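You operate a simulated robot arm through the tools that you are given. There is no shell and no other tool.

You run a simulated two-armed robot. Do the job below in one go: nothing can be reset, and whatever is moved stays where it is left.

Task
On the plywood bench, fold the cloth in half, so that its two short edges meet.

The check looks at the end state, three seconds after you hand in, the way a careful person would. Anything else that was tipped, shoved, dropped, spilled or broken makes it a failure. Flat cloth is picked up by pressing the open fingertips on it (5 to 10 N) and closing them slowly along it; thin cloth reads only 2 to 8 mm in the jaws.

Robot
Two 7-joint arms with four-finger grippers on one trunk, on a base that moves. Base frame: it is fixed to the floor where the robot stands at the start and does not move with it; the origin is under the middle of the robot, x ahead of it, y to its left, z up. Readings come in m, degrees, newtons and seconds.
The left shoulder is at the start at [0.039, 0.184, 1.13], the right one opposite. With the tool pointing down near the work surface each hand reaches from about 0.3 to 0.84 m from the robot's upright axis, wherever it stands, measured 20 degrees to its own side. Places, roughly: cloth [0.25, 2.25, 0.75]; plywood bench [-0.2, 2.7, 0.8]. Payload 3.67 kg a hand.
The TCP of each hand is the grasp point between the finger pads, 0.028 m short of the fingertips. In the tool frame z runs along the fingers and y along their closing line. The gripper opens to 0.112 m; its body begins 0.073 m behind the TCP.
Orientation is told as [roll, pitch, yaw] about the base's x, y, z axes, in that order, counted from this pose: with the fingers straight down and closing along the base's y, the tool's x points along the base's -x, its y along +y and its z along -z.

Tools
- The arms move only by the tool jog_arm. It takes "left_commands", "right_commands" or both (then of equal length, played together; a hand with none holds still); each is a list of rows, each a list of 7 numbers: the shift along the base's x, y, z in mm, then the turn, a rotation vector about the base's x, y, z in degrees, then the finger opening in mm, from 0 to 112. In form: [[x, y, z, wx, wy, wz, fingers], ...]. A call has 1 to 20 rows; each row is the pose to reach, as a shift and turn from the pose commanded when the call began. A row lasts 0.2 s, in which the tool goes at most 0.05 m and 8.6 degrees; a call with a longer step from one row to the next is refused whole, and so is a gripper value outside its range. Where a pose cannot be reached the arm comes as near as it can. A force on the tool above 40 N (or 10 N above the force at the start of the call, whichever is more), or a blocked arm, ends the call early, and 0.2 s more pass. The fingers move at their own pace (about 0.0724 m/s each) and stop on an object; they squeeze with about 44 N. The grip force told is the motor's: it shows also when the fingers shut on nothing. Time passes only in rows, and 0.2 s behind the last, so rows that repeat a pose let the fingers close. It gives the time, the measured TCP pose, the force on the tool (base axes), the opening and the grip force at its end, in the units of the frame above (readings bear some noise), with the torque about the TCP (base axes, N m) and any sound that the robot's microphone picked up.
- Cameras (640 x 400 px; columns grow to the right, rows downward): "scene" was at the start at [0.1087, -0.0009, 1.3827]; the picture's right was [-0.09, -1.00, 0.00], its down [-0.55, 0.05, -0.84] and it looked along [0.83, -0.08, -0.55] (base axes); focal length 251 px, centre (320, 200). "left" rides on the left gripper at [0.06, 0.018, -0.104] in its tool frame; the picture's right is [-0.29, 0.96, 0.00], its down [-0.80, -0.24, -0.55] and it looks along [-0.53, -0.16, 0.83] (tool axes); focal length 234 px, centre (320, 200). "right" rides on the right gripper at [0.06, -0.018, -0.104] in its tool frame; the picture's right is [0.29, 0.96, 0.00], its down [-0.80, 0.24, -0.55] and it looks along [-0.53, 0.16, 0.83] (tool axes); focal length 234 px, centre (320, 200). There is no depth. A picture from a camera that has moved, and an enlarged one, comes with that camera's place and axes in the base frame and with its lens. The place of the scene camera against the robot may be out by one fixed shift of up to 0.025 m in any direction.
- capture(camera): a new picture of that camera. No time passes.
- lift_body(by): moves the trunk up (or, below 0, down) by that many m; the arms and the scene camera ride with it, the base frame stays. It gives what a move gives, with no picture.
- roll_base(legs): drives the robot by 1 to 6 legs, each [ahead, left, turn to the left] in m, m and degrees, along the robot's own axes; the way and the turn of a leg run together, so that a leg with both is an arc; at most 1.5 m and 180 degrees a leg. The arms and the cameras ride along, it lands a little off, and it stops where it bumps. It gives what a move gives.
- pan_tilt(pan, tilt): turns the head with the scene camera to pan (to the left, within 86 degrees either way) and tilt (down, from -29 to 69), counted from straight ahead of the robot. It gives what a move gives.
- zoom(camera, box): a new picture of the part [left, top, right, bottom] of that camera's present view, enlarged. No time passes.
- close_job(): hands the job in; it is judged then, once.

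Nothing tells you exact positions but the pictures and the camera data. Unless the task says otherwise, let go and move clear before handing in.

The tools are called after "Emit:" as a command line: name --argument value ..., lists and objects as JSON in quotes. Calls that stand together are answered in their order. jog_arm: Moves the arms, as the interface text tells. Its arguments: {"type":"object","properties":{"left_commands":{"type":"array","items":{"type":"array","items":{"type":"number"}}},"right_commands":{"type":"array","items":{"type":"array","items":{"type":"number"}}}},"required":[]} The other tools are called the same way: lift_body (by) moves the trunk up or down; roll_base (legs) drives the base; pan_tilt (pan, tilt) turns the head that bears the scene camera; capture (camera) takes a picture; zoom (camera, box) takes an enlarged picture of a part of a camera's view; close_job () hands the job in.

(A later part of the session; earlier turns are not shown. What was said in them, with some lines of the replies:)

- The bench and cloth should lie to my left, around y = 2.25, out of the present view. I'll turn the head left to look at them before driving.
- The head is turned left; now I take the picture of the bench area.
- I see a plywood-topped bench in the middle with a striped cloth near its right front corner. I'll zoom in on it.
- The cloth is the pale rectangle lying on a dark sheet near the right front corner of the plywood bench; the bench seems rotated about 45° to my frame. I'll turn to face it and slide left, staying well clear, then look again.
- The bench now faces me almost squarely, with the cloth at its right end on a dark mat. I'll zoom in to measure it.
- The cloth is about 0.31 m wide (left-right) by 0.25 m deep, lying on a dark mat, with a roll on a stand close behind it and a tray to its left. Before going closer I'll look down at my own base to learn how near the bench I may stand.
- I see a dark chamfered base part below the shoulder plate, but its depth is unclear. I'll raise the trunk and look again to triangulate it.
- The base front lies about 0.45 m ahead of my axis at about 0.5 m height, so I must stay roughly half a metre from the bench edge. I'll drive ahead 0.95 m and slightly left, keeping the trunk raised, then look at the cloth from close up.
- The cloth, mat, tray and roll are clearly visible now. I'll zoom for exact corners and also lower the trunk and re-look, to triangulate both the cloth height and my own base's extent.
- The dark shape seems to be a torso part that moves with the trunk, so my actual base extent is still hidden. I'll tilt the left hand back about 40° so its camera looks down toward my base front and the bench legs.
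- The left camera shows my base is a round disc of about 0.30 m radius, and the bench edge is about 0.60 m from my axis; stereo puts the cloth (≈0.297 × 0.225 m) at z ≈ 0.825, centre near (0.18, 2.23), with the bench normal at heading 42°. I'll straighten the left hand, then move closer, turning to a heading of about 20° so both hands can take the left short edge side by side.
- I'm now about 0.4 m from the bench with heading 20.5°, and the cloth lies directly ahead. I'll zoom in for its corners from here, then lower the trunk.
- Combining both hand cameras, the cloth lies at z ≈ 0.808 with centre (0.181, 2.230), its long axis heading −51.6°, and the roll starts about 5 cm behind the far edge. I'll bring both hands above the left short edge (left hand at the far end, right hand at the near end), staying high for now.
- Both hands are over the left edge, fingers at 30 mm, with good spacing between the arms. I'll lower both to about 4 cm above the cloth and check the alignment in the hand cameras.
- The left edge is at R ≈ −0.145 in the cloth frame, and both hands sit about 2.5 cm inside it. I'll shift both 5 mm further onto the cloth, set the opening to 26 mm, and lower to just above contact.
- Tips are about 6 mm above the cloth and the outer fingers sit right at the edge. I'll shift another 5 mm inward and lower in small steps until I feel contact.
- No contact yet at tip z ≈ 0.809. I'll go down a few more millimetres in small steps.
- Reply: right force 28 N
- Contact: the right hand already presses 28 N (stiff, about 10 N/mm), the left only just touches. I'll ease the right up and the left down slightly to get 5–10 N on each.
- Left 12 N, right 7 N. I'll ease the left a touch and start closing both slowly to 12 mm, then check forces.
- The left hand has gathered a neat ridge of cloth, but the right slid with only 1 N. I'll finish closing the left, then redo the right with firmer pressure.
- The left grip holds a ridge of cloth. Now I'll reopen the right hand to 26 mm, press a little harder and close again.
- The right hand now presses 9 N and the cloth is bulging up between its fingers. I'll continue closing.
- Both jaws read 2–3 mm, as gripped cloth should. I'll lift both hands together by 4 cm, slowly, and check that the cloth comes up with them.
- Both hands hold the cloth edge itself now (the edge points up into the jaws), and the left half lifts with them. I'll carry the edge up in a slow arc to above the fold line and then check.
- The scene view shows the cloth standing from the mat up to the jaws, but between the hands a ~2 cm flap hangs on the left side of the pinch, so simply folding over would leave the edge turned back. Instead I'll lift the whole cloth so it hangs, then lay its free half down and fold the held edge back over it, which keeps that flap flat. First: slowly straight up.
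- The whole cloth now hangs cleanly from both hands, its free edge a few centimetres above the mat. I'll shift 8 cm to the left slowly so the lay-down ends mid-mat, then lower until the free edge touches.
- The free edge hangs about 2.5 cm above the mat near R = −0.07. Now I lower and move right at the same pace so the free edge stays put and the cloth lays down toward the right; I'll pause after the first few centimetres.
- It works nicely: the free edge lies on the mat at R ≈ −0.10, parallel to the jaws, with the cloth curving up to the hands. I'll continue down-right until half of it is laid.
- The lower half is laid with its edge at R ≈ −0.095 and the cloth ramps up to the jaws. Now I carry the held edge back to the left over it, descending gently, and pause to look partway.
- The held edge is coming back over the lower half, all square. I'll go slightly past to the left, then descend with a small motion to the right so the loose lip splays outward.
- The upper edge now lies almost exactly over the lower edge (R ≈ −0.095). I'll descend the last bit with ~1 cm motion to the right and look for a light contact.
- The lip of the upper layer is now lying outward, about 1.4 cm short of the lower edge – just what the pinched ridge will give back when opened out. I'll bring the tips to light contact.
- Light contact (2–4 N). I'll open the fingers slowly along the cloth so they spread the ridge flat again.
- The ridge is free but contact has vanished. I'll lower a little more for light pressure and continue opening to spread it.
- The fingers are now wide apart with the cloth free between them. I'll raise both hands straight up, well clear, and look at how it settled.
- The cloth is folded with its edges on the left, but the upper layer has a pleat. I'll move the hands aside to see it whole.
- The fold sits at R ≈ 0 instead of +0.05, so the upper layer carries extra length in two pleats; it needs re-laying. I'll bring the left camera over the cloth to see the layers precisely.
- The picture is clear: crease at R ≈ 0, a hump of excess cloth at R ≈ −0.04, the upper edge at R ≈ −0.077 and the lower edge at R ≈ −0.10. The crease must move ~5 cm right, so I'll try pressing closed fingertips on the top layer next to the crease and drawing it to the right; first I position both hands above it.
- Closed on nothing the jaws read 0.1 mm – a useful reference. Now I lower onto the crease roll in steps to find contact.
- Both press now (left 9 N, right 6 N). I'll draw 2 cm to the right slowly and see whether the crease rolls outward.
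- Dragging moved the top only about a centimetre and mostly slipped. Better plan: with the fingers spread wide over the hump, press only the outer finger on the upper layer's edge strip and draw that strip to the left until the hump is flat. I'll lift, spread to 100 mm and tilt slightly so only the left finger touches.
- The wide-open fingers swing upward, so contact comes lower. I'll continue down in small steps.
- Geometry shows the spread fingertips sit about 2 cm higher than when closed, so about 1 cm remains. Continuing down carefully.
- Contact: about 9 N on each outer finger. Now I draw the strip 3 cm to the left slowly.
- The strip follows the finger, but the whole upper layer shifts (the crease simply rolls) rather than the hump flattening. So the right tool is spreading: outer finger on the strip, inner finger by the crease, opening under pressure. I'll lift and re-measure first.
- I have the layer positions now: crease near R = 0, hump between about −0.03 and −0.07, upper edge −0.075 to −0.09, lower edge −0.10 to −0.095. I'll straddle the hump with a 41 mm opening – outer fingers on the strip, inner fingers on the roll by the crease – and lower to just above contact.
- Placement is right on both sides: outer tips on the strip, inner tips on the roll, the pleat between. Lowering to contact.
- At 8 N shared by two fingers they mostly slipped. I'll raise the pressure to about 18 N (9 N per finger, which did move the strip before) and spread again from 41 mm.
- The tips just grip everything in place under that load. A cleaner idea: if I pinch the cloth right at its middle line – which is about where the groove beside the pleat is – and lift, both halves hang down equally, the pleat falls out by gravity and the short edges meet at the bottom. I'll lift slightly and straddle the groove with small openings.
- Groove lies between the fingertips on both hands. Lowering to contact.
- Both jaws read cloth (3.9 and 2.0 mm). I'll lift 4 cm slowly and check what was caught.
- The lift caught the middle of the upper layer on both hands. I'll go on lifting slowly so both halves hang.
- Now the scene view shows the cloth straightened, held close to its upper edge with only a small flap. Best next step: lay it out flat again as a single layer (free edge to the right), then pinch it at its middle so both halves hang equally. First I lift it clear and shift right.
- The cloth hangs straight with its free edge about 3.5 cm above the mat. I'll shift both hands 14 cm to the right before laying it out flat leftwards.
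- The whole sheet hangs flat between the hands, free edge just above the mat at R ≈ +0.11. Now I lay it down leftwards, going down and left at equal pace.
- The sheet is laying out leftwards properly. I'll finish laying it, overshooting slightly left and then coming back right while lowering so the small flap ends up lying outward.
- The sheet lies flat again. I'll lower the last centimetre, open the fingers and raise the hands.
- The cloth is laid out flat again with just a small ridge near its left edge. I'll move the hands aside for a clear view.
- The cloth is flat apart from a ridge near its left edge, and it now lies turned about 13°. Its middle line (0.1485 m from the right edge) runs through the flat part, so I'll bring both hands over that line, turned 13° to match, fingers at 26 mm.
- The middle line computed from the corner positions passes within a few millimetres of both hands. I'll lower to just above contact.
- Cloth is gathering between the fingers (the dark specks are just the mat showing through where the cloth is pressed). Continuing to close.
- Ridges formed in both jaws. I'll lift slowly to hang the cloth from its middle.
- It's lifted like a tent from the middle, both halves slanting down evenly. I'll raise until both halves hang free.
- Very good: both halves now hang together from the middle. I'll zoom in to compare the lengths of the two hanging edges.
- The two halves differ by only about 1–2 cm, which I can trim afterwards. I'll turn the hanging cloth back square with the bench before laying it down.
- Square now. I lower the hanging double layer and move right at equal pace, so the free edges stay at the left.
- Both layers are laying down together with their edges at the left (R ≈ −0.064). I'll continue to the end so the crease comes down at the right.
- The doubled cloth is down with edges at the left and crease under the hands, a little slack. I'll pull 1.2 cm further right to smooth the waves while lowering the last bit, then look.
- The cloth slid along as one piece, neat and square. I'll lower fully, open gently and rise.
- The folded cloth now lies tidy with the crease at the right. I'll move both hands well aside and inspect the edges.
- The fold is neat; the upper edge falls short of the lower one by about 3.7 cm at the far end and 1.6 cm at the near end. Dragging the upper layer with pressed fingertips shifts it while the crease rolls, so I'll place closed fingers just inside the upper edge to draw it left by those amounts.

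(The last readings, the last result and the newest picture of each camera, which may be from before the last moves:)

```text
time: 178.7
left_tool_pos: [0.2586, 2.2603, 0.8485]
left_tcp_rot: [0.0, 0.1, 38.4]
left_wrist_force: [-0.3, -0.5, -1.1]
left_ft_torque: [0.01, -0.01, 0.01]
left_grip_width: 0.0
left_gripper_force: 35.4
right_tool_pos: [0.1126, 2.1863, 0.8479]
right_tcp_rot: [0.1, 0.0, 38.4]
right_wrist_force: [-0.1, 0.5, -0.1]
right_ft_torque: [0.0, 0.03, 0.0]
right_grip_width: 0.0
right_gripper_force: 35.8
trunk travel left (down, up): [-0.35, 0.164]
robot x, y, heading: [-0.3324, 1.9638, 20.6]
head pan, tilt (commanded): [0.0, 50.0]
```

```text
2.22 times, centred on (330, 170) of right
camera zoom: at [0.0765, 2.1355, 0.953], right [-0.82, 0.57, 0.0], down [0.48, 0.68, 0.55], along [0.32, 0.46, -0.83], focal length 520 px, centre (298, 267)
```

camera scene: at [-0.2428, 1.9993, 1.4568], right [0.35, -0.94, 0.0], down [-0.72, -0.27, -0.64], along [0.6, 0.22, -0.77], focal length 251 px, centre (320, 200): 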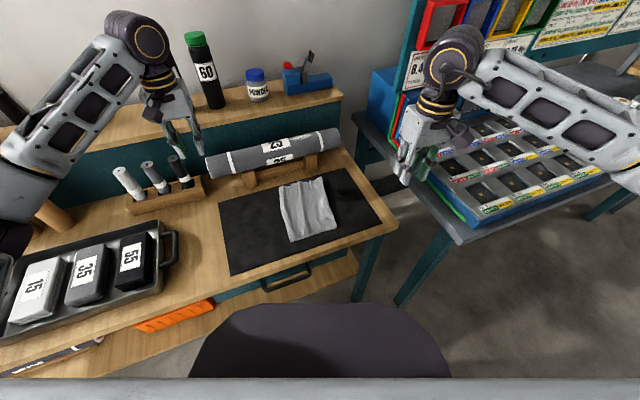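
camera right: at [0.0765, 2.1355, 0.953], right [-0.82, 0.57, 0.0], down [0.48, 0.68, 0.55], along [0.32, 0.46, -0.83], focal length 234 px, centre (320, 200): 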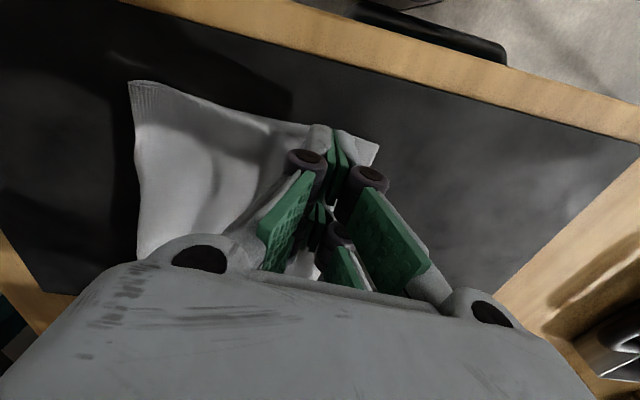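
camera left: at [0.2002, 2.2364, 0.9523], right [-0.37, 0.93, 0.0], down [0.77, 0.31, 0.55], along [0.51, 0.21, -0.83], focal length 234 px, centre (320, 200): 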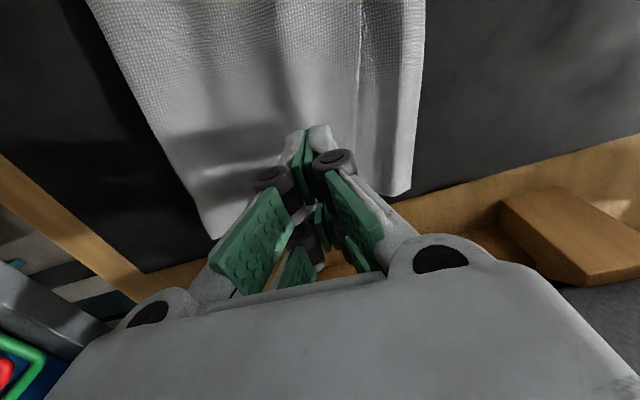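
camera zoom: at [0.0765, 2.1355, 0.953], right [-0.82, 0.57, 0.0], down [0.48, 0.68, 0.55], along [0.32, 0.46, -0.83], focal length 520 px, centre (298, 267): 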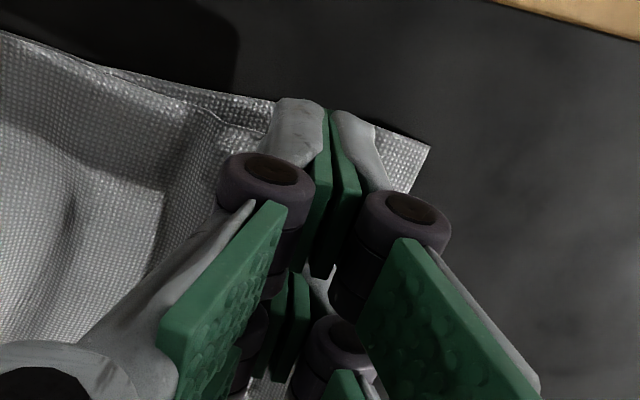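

Fingers sit just inside the upper edge on both sides. Lowering to contact.

Emit:
jog_arm --left_commands '[[0, 0, -6, 0, 0, 0, 0], [0, 0, -11, 0, 0, 0, 0], [0, 0, -13, 0, 0, 0, 0], [0, 0, -13, 0, 0, 0, 0]]' --right_commands '[[0, 0, -6, 0, 0, 0, 0], [0, 0, -11, 0, 0, 0, 0], [0, 0, -13, 0, 0, 0, 0], [0, 0, -13, 0, 0, 0, 0]]'

```text
time: 179.7
left_tool_pos: [0.2571, 2.2612, 0.8346]
left_tcp_rot: [0.0, 0.0, 38.4]
left_wrist_force: [-0.6, 0.5, 0.7]
left_ft_torque: [0.03, -0.01, 0.01]
left_grip_width: 0.0003
left_gripper_force: 35.5
right_tool_pos: [0.1124, 2.1855, 0.8354]
right_tcp_rot: [0.1, 0.0, 38.4]
right_wrist_force: [-1.5, 1.3, -0.2]
right_ft_torque: [-0.03, -0.01, 0.02]
right_grip_width: 0.0
right_gripper_force: 35.2
trunk travel left (down, up): [-0.35, 0.164]
robot x, y, heading: [-0.3361, 1.9587, 20.3]
head pan, tilt (commanded): [0.0, 50.0]
```

Emit:
jog_arm --left_commands '[[0, 0, -1, 0, 0, 0, 0], [0, 0, -2, 0, 0, 0, 0], [0, 0, -2, 0, 0, 0, 0]]' --right_commands '[[0, 0, -1, 0, 0, 0, 0], [0, 0, -2, 0, 0, 0, 0], [0, 0, -2, 0, 0, 0, 0]]'

```text
time: 180.5
left_tool_pos: [0.2581, 2.2614, 0.8326]
left_tcp_rot: [0.0, 0.1, 38.4]
left_wrist_force: [-0.3, -0.3, -0.1]
left_ft_torque: [0.02, 0.03, 0.01]
left_grip_width: 0.0
left_gripper_force: 35.8
right_tool_pos: [0.1129, 2.1865, 0.8348]
right_tcp_rot: [0.1, 0.0, 38.4]
right_wrist_force: [-0.2, -0.1, 0.1]
right_ft_torque: [0.02, 0.0, 0.02]
right_grip_width: 0.0002
right_gripper_force: 35.4
trunk travel left (down, up): [-0.35, 0.164]
robot x, y, heading: [-0.3369, 1.9615, 20.2]
head pan, tilt (commanded): [0.0, 50.0]
```

Emit:
jog_arm --left_commands '[[0, 0, -0.8, 0, 0, 0, 0], [0, 0, -1.5, 0, 0, 0, 0], [0, 0, -1.5, 0, 0, 0, 0]]' --right_commands '[[0, 0, -0.8, 0, 0, 0, 0], [0, 0, -1.5, 0, 0, 0, 0], [0, 0, -1.5, 0, 0, 0, 0]]'

```text
time: 181.3
left_tool_pos: [0.2566, 2.2609, 0.8328]
left_tcp_rot: [0.1, 0.0, 38.4]
left_wrist_force: [0.0, 0.5, -0.1]
left_ft_torque: [0.03, -0.05, 0.02]
left_grip_width: 0.0001
left_gripper_force: 36.4
right_tool_pos: [0.1111, 2.1861, 0.8317]
right_tcp_rot: [0.1, 0.0, 38.4]
right_wrist_force: [-0.7, -0.4, 0.6]
right_ft_torque: [0.0, 0.05, 0.01]
right_grip_width: 0.0001
right_gripper_force: 35.7
trunk travel left (down, up): [-0.35, 0.164]
robot x, y, heading: [-0.333, 1.9608, 20.3]
head pan, tilt (commanded): [0.0, 50.0]
```

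Emit:
jog_arm --left_commands '[[0, 0, -0.6, 0, 0, 0, 0], [0, 0, -1.2, 0, 0, 0, 0], [0, 0, -1.2, 0, 0, 0, 0]]' --right_commands '[[0, 0, -0.6, 0, 0, 0, 0], [0, 0, -1.2, 0, 0, 0, 0], [0, 0, -1.2, 0, 0, 0, 0]]'

```text
time: 182.1
left_tool_pos: [0.2558, 2.2621, 0.8314]
left_tcp_rot: [0.1, 0.0, 38.4]
left_wrist_force: [0.3, 0.3, 0.4]
left_ft_torque: [0.01, -0.05, 0.02]
left_grip_width: 0.0
left_gripper_force: 35.8
right_tool_pos: [0.1124, 2.1857, 0.8316]
right_tcp_rot: [0.1, 0.0, 38.4]
right_wrist_force: [1.0, -0.1, -0.7]
right_ft_torque: [0.05, -0.01, -0.02]
right_grip_width: 0.0
right_gripper_force: 35.4
trunk travel left (down, up): [-0.35, 0.164]
robot x, y, heading: [-0.3305, 1.9606, 20.5]
head pan, tilt (commanded): [0.0, 50.0]
```

Emit:
jog_arm --left_commands '[[0, 0, -0.5, 0, 0, 0, 0], [0, 0, -1, 0, 0, 0, 0], [0, 0, -1, 0, 0, 0, 0]]' --right_commands '[[0, 0, -0.5, 0, 0, 0, 0], [0, 0, -1, 0, 0, 0, 0], [0, 0, -1, 0, 0, 0, 0]]'

```text
time: 182.9
left_tool_pos: [0.2561, 2.2615, 0.8304]
left_tcp_rot: [0.1, 0.0, 38.5]
left_wrist_force: [-0.3, 0.3, 0.0]
left_ft_torque: [0.01, 0.04, -0.05]
left_grip_width: 0.0002
left_gripper_force: 35.6
right_tool_pos: [0.1114, 2.1851, 0.8316]
right_tcp_rot: [0.1, 0.0, 38.4]
right_wrist_force: [0.7, 0.3, 0.5]
right_ft_torque: [0.01, -0.02, -0.01]
right_grip_width: 0.0001
right_gripper_force: 35.2
trunk travel left (down, up): [-0.35, 0.164]
robot x, y, heading: [-0.3323, 1.9606, 20.2]
head pan, tilt (commanded): [0.0, 50.0]
```

Emit:
jog_arm --left_commands '[[0, 0, -0.5, 0, 0, 0, 0], [0, 0, -0.9, 0, 0, 0, 0], [0, 0, -0.9, 0, 0, 0, 0]]' --right_commands '[[0, 0, -0.5, 0, 0, 0, 0], [0, 0, -0.9, 0, 0, 0, 0], [0, 0, -0.9, 0, 0, 0, 0]]'

```text
time: 183.7
left_tool_pos: [0.257, 2.2605, 0.8301]
left_tcp_rot: [0.0, 0.0, 38.3]
left_wrist_force: [-0.4, 0.3, 1.2]
left_ft_torque: [0.03, 0.01, -0.01]
left_grip_width: 0.0
left_gripper_force: 35.8
right_tool_pos: [0.111, 2.1872, 0.8295]
right_tcp_rot: [0.1, 0.0, 38.4]
right_wrist_force: [-1.0, -0.9, 3.4]
right_ft_torque: [0.01, 0.03, 0.0]
right_grip_width: 0.0
right_gripper_force: 35.8
trunk travel left (down, up): [-0.35, 0.164]
robot x, y, heading: [-0.3315, 1.9611, 20.3]
head pan, tilt (commanded): [0.0, 50.0]
```

Contact found. Pressing to about 9 N and drawing left: left hand 4 cm, right hand 1.6 cm.

Emit:
jog_arm --left_commands '[[0, 0, -0.8, 0, 0, 0, 0], [0, 0, -0.8, 0, 0, 0, 0], [-2.1, 2.6, -0.8, 0, 0, 0, 0], [-4.1, 5.2, -0.8, 0, 0, 0, 0], [-6.2, 7.8, -0.8, 0, 0, 0, 0], [-8.3, 10.4, -0.8, 0, 0, 0, 0], [-10.4, 13.1, -0.8, 0, 0, 0, 0], [-12.4, 15.7, -0.8, 0, 0, 0, 0]]' --right_commands '[[0, 0, -0.5, 0, 0, 0, 0], [0, 0, -0.5, 0, 0, 0, 0], [-0.8, 1, -0.5, 0, 0, 0, 0], [-1.7, 2.1, -0.5, 0, 0, 0, 0], [-2.5, 3.1, -0.5, 0, 0, 0, 0], [-3.3, 4.2, -0.5, 0, 0, 0, 0], [-4.1, 5.2, -0.5, 0, 0, 0, 0], [-5, 6.3, -0.5, 0, 0, 0, 0]]'

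Emit:
zoom --camera "left" --box '[200, 0, 460, 200]'

Emit:
zoom --camera "right" --box '[220, 80, 440, 260]'

```text
time: 185.5
left_tool_pos: [0.2439, 2.2776, 0.8303]
left_tcp_rot: [0.1, 0.0, 38.4]
left_wrist_force: [2.4, -2.9, 5.9]
left_ft_torque: [-0.07, -0.04, -0.04]
left_grip_width: 0.0001
left_gripper_force: 35.5
right_tool_pos: [0.1067, 2.1914, 0.8306]
right_tcp_rot: [0.1, -0.1, 38.4]
right_wrist_force: [1.3, -1.0, 5.4]
right_ft_torque: [0.0, -0.01, 0.0]
right_grip_width: 0.0002
right_gripper_force: 36.0
trunk travel left (down, up): [-0.35, 0.164]
robot x, y, heading: [-0.332, 1.9618, 20.1]
head pan, tilt (commanded): [0.0, 50.0]
```

```text
2.00 times, centred on (330, 100) of left
camera zoom: at [0.1865, 2.2527, 0.9343], right [-0.37, 0.93, 0.0], down [0.77, 0.31, 0.55], along [0.51, 0.21, -0.83], focal length 468 px, centre (300, 400)
```

zoom: 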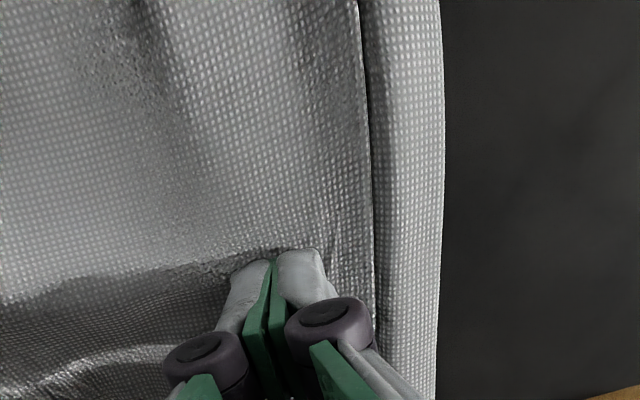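

```text
2.22 times, centred on (330, 170) of right
camera zoom: at [0.0728, 2.1395, 0.9339], right [-0.82, 0.57, 0.0], down [0.48, 0.68, 0.56], along [0.32, 0.46, -0.83], focal length 520 px, centre (298, 267)
```

zoom: 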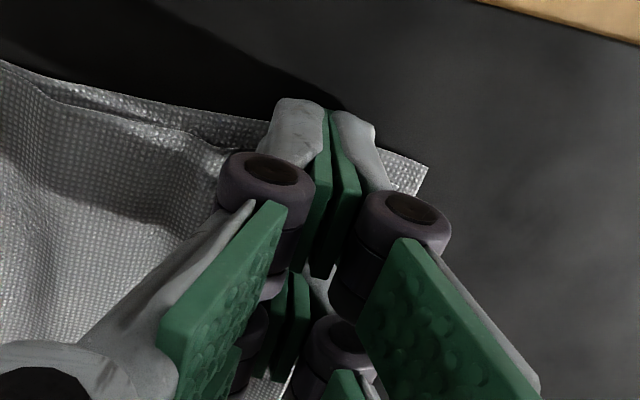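

It works: the upper edge follows the fingers while the lower layer stays put. Left needs about 1.8 cm more, right about 0.5 cm.

Emit:
jog_arm --left_commands '[[-2.1, 2.6, -0.2, 0, 0, 0, 0], [-4.1, 5.2, -0.2, 0, 0, 0, 0], [-6.2, 7.8, -0.2, 0, 0, 0, 0], [-8.3, 10.4, -0.2, 0, 0, 0, 0], [-10.4, 13.1, -0.2, 0, 0, 0, 0], [-11.2, 14.1, -0.2, 0, 0, 0, 0]]' --right_commands '[[-0.6, 0.8, -0.2, 0, 0, 0, 0], [-1.2, 1.6, -0.2, 0, 0, 0, 0], [-1.9, 2.4, -0.2, 0, 0, 0, 0], [-2.5, 3.1, -0.2, 0, 0, 0, 0], [-3.1, 3.9, -0.2, 0, 0, 0, 0], [-3.1, 3.9, -0.2, 0, 0, 0, 0]]'

Emit:
zoom --camera "left" --box '[200, 0, 460, 200]'

Emit:
zoom --camera "right" --box '[220, 80, 440, 260]'

```text
time: 186.9
left_tool_pos: [0.2328, 2.2903, 0.8294]
left_tcp_rot: [0.0, -0.1, 38.3]
left_wrist_force: [3.1, -2.9, 7.1]
left_ft_torque: [0.0, -0.09, 0.01]
left_grip_width: 0.0
left_gripper_force: 35.2
right_tool_pos: [0.1046, 2.1953, 0.8291]
right_tcp_rot: [0.1, -0.1, 38.4]
right_wrist_force: [-0.1, -3.4, 8.6]
right_ft_torque: [-0.09, 0.02, 0.05]
right_grip_width: 0.0
right_gripper_force: 35.9
trunk travel left (down, up): [-0.35, 0.164]
robot x, y, heading: [-0.3309, 1.9625, 20.1]
head pan, tilt (commanded): [0.0, 50.0]
```

```text
2.00 times, centred on (330, 100) of left
camera zoom: at [0.1749, 2.2668, 0.9342], right [-0.37, 0.93, 0.0], down [0.77, 0.31, 0.55], along [0.51, 0.21, -0.83], focal length 468 px, centre (300, 400)
```

zoom: 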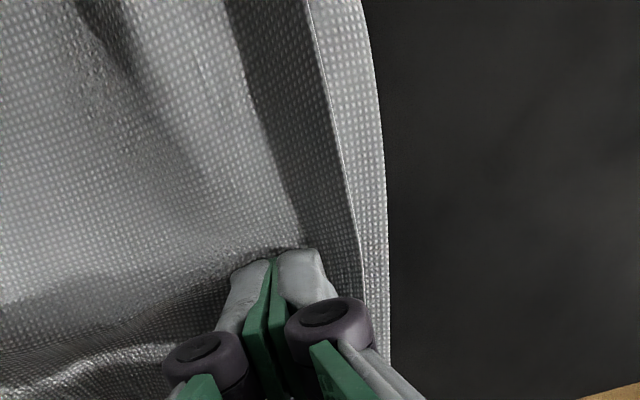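

```text
2.22 times, centred on (330, 170) of right
camera zoom: at [0.0692, 2.1441, 0.9338], right [-0.82, 0.57, 0.0], down [0.48, 0.68, 0.56], along [0.32, 0.46, -0.83], focal length 520 px, centre (298, 267)
```

zoom: 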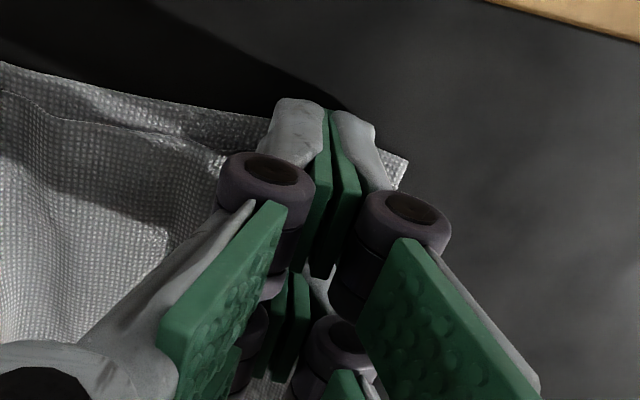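

The gap is down to about half a centimetre at the far end. I'll lift straight off and inspect the whole.

Emit:
jog_arm --left_commands '[[0, 0, 3, 0, 0, 0, 0], [0, 0, 12, 0, 0, 0, 0], [0, 0, 30, 0, 0, 0, 0], [0, 0, 60, 0, 0, 0, 0], [0, 0, 95, 0, 0, 0, 0], [-20, 28, 130, 0, 0, 0, 0], [-40, 56, 160, 0, 0, 0, 0], [-60, 85, 190, 0, 0, 0, 0], [-80, 114, 220, 0, 0, 0, 0], [-100, 143, 235, 0, 0, 0, 0], [-118, 175, 235, 0, 0, 0, 0], [-118, 175, 235, 0, 0, 0, 0]]' --right_commands '[[0, 0, 3, 0, 0, 0, 0], [0, 0, 12, 0, 0, 0, 0], [0, 0, 30, 0, 0, 0, 0], [0, 0, 60, 0, 0, 0, 0], [5, -20, 95, 0, 0, 0, 0], [18, -50, 130, 0, 0, 0, 0], [31, -82, 160, 0, 0, 0, 0], [44, -114, 190, 0, 0, 0, 0], [57, -146, 215, 0, 0, 0, 0], [70, -178, 235, 0, 0, 0, 0], [85, -212, 235, 0, 0, 0, 0], [104, -247, 235, 0, 0, 0, 0]]'

Emit:
zoom --camera "scene" --box '[255, 165, 365, 245]'

Emit:
capture --camera "left"

Emit:
capture --camera "scene"

```text
time: 189.5
left_tool_pos: [0.1121, 2.4659, 1.0664]
left_tcp_rot: [0.2, -0.1, 38.4]
left_wrist_force: [-0.7, -0.3, -0.2]
left_ft_torque: [0.02, 0.02, 0.03]
left_grip_width: 0.0
left_gripper_force: 35.4
right_tool_pos: [0.2097, 1.9479, 1.0631]
right_tcp_rot: [0.2, -0.1, 38.5]
right_wrist_force: [-0.3, -0.5, -0.3]
right_ft_torque: [0.05, 0.02, 0.0]
right_grip_width: 0.0
right_gripper_force: 35.8
trunk travel left (down, up): [-0.35, 0.164]
robot x, y, heading: [-0.3349, 1.9592, 20.5]
head pan, tilt (commanded): [0.0, 50.0]
```

```text
5.00 times, centred on (310, 205) of scene
camera zoom: at [-0.2412, 1.9961, 1.4567], right [0.35, -0.94, 0.0], down [-0.72, -0.26, -0.64], along [0.6, 0.22, -0.77], focal length 1253 px, centre (370, 175)
```

zoom: 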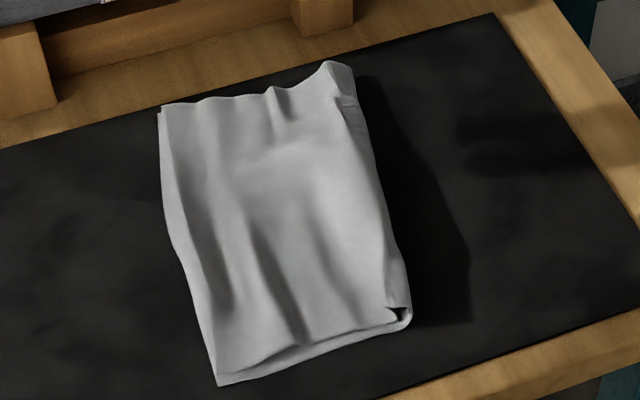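

```text
taken
camera left: at [0.0548, 2.4418, 1.1698], right [-0.37, 0.93, 0.0], down [0.77, 0.31, 0.55], along [0.51, 0.21, -0.83], focal length 234 px, centre (320, 200)
```

left: 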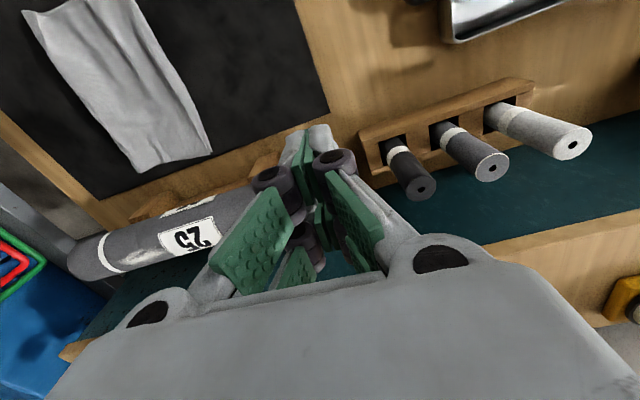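

```text
taken
camera scene: at [-0.2412, 1.9961, 1.4567], right [0.35, -0.94, 0.0], down [-0.72, -0.26, -0.64], along [0.6, 0.22, -0.77], focal length 251 px, centre (320, 200)
```

scene: 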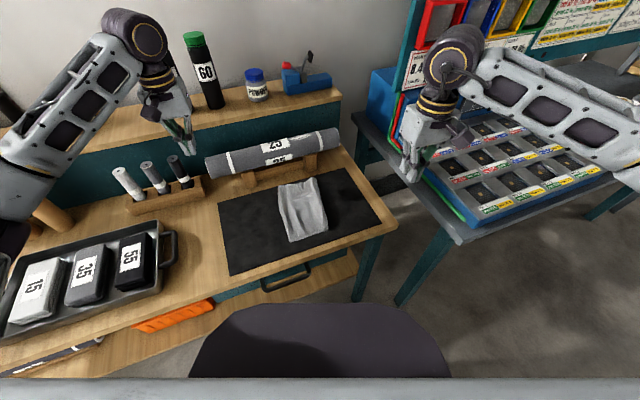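

The two short edges now lie practically on top of each other at the left, with the crease at the right. Let me look closely at the edge from above with the left camera to confirm.

Emit:
jog_arm --left_commands '[[12, -20, -10, 0, 0, 0, 0], [24, -40, -20, 0, 0, 0, 0], [36, -60, -30, 0, 0, 0, 0], [48, -80, -40, 0, 0, 0, 0], [60, -100, -50, 0, 0, 0, 0], [72, -120, -60, 0, 0, 0, 0], [80, -140, -70, 0, 0, 0, 0], [88, -160, -70, 0, 0, 0, 0], [88, -160, -70, 0, 0, 0, 0]]'

Emit:
capture --camera "left"

Emit:
zoom --camera "left" --box '[160, 0, 480, 200]'

Emit:
zoom --camera "scene" --box '[270, 200, 350, 250]'

```text
time: 191.5
left_tool_pos: [0.2029, 2.3052, 0.9961]
left_tcp_rot: [0.2, 0.0, 38.4]
left_wrist_force: [-0.3, 0.3, 0.5]
left_ft_torque: [0.01, 0.0, 0.0]
left_grip_width: 0.0001
left_gripper_force: 35.9
right_tool_pos: [0.2095, 1.9495, 1.0635]
right_tcp_rot: [0.0, 0.0, 38.4]
right_wrist_force: [-0.4, 0.4, -1.3]
right_ft_torque: [0.01, 0.02, -0.01]
right_grip_width: 0.0
right_gripper_force: 35.5
trunk travel left (down, up): [-0.35, 0.164]
robot x, y, heading: [-0.3337, 1.9628, 20.1]
head pan, tilt (commanded): [0.0, 50.0]
```

```text
taken
camera left: at [0.1448, 2.2819, 1.0998], right [-0.37, 0.93, 0.0], down [0.77, 0.31, 0.55], along [0.51, 0.21, -0.83], focal length 234 px, centre (320, 200)
```

left: 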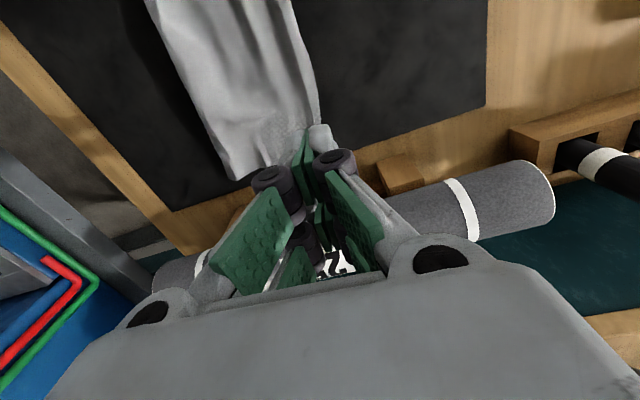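

```text
2.00 times, centred on (320, 100) of left
camera zoom: at [0.1448, 2.2819, 1.0998], right [-0.37, 0.93, 0.0], down [0.77, 0.31, 0.55], along [0.51, 0.21, -0.83], focal length 468 px, centre (320, 400)
```

zoom: 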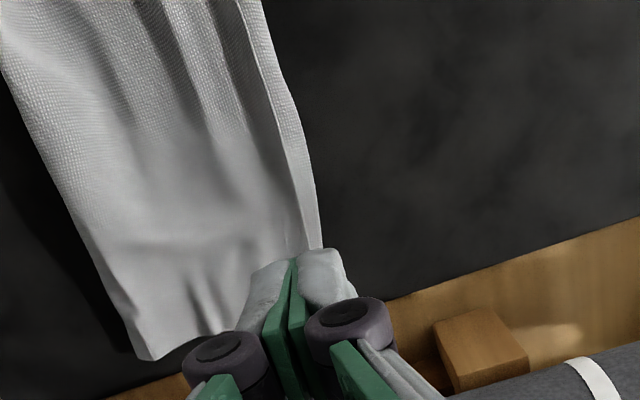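

```text
8.00 times, centred on (310, 225) of scene
camera zoom: at [-0.2421, 1.999, 1.4567], right [0.35, -0.94, 0.0], down [-0.72, -0.27, -0.64], along [0.6, 0.22, -0.77], focal length 2005 px, centre (400, 0)
```

zoom: 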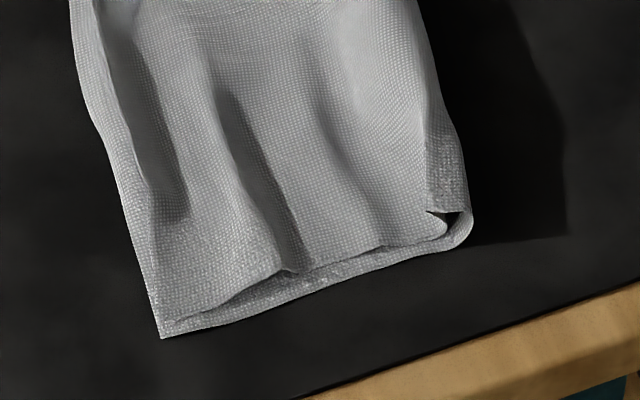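

Edges coincide to within about a centimetre along the whole length, corners meet, and nothing else (mat, roll, tray) has moved. I'll move the left hand clear and take a last look.

Emit:
jog_arm --left_commands '[[0, 0, 20, 0, 0, 0, 20], [-8, 15, 45, 0, 0, 0, 40], [-20, 35, 70, 0, 0, 0, 40], [-34, 60, 85, 0, 0, 0, 40], [-48, 85, 95, 0, 0, 0, 40], [-62, 110, 100, 0, 0, 0, 40], [-76, 135, 100, 0, 0, 0, 40], [-90, 160, 100, 0, 0, 0, 40], [-90, 160, 100, 0, 0, 0, 40]]'

Emit:
capture --camera "scene"

Emit:
zoom --camera "scene" --box '[255, 165, 365, 245]'

```text
time: 193.5
left_tool_pos: [0.1134, 2.4653, 1.0954]
left_tcp_rot: [0.2, -0.1, 38.3]
left_wrist_force: [0.6, -0.6, 0.0]
left_ft_torque: [-0.02, 0.0, 0.03]
left_grip_width: 0.0401
left_gripper_force: 0.0
right_tool_pos: [0.2092, 1.9473, 1.063]
right_tcp_rot: [0.1, 0.0, 38.4]
right_wrist_force: [0.0, -0.3, -0.4]
right_ft_torque: [0.0, -0.02, 0.01]
right_grip_width: 0.0
right_gripper_force: 35.9
trunk travel left (down, up): [-0.35, 0.164]
robot x, y, heading: [-0.3351, 1.9653, 20.3]
head pan, tilt (commanded): [0.0, 50.0]
```

```text
taken
camera scene: at [-0.2413, 1.998, 1.4567], right [0.35, -0.94, 0.0], down [-0.72, -0.27, -0.64], along [0.6, 0.22, -0.77], focal length 251 px, centre (320, 200)
```

scene: 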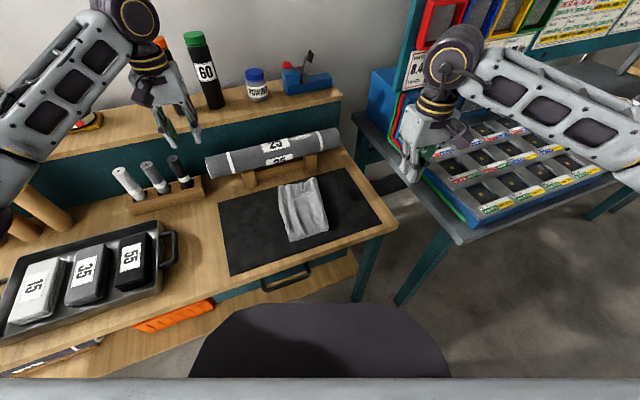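

```text
5.00 times, centred on (310, 205) of scene
camera zoom: at [-0.2413, 1.998, 1.4567], right [0.35, -0.94, 0.0], down [-0.72, -0.27, -0.64], along [0.6, 0.22, -0.77], focal length 1253 px, centre (370, 175)
```

zoom: 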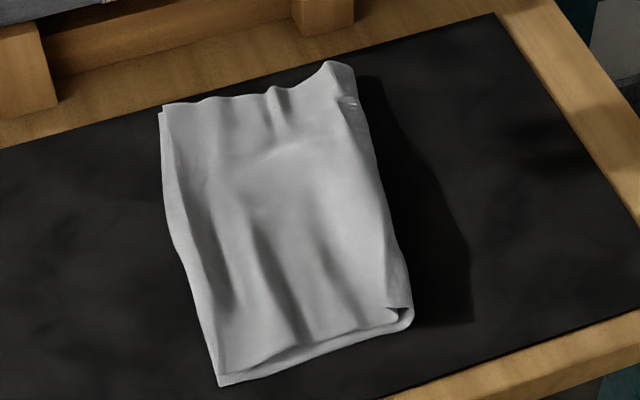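

The cloth lies folded in half on the mat. Its two short edges meet at the left, within about 1 cm in the camera views, and the crease is at the right with a few soft waves. Both hands are empty and clear, and in the pictures the mat, roll and tray are where they were. I'm handing in.

Emit:
close_job

```text
The job is handed in.
```

I folded the cloth in half on the plywood bench and handed in the job. The two short edges meet at the left, within about 1 cm of each other along their length in the last pictures, and the crease is at the right.

- **Finish:** A few soft waves remain, and there is a small bulge at the near end of the crease. The folded piece is about 12 cm wide instead of a perfectly flat 15 cm.
- **Position:** The cloth ended up slightly to the right of where it started, still on the dark mat.
- **Surroundings:** In the final picture the mat, the roll, the tray and the other visible items are where they were. A bottle behind the left hand was partly hidden. The pictures and force readings gave no sign that anything else was touched.

The first fold left pleats in the upper layer. I laid the cloth flat again, lifted it at its middle line so both halves hung together, set it down and drew the upper edge into line. Both hands let go and were moved clear before handing in.
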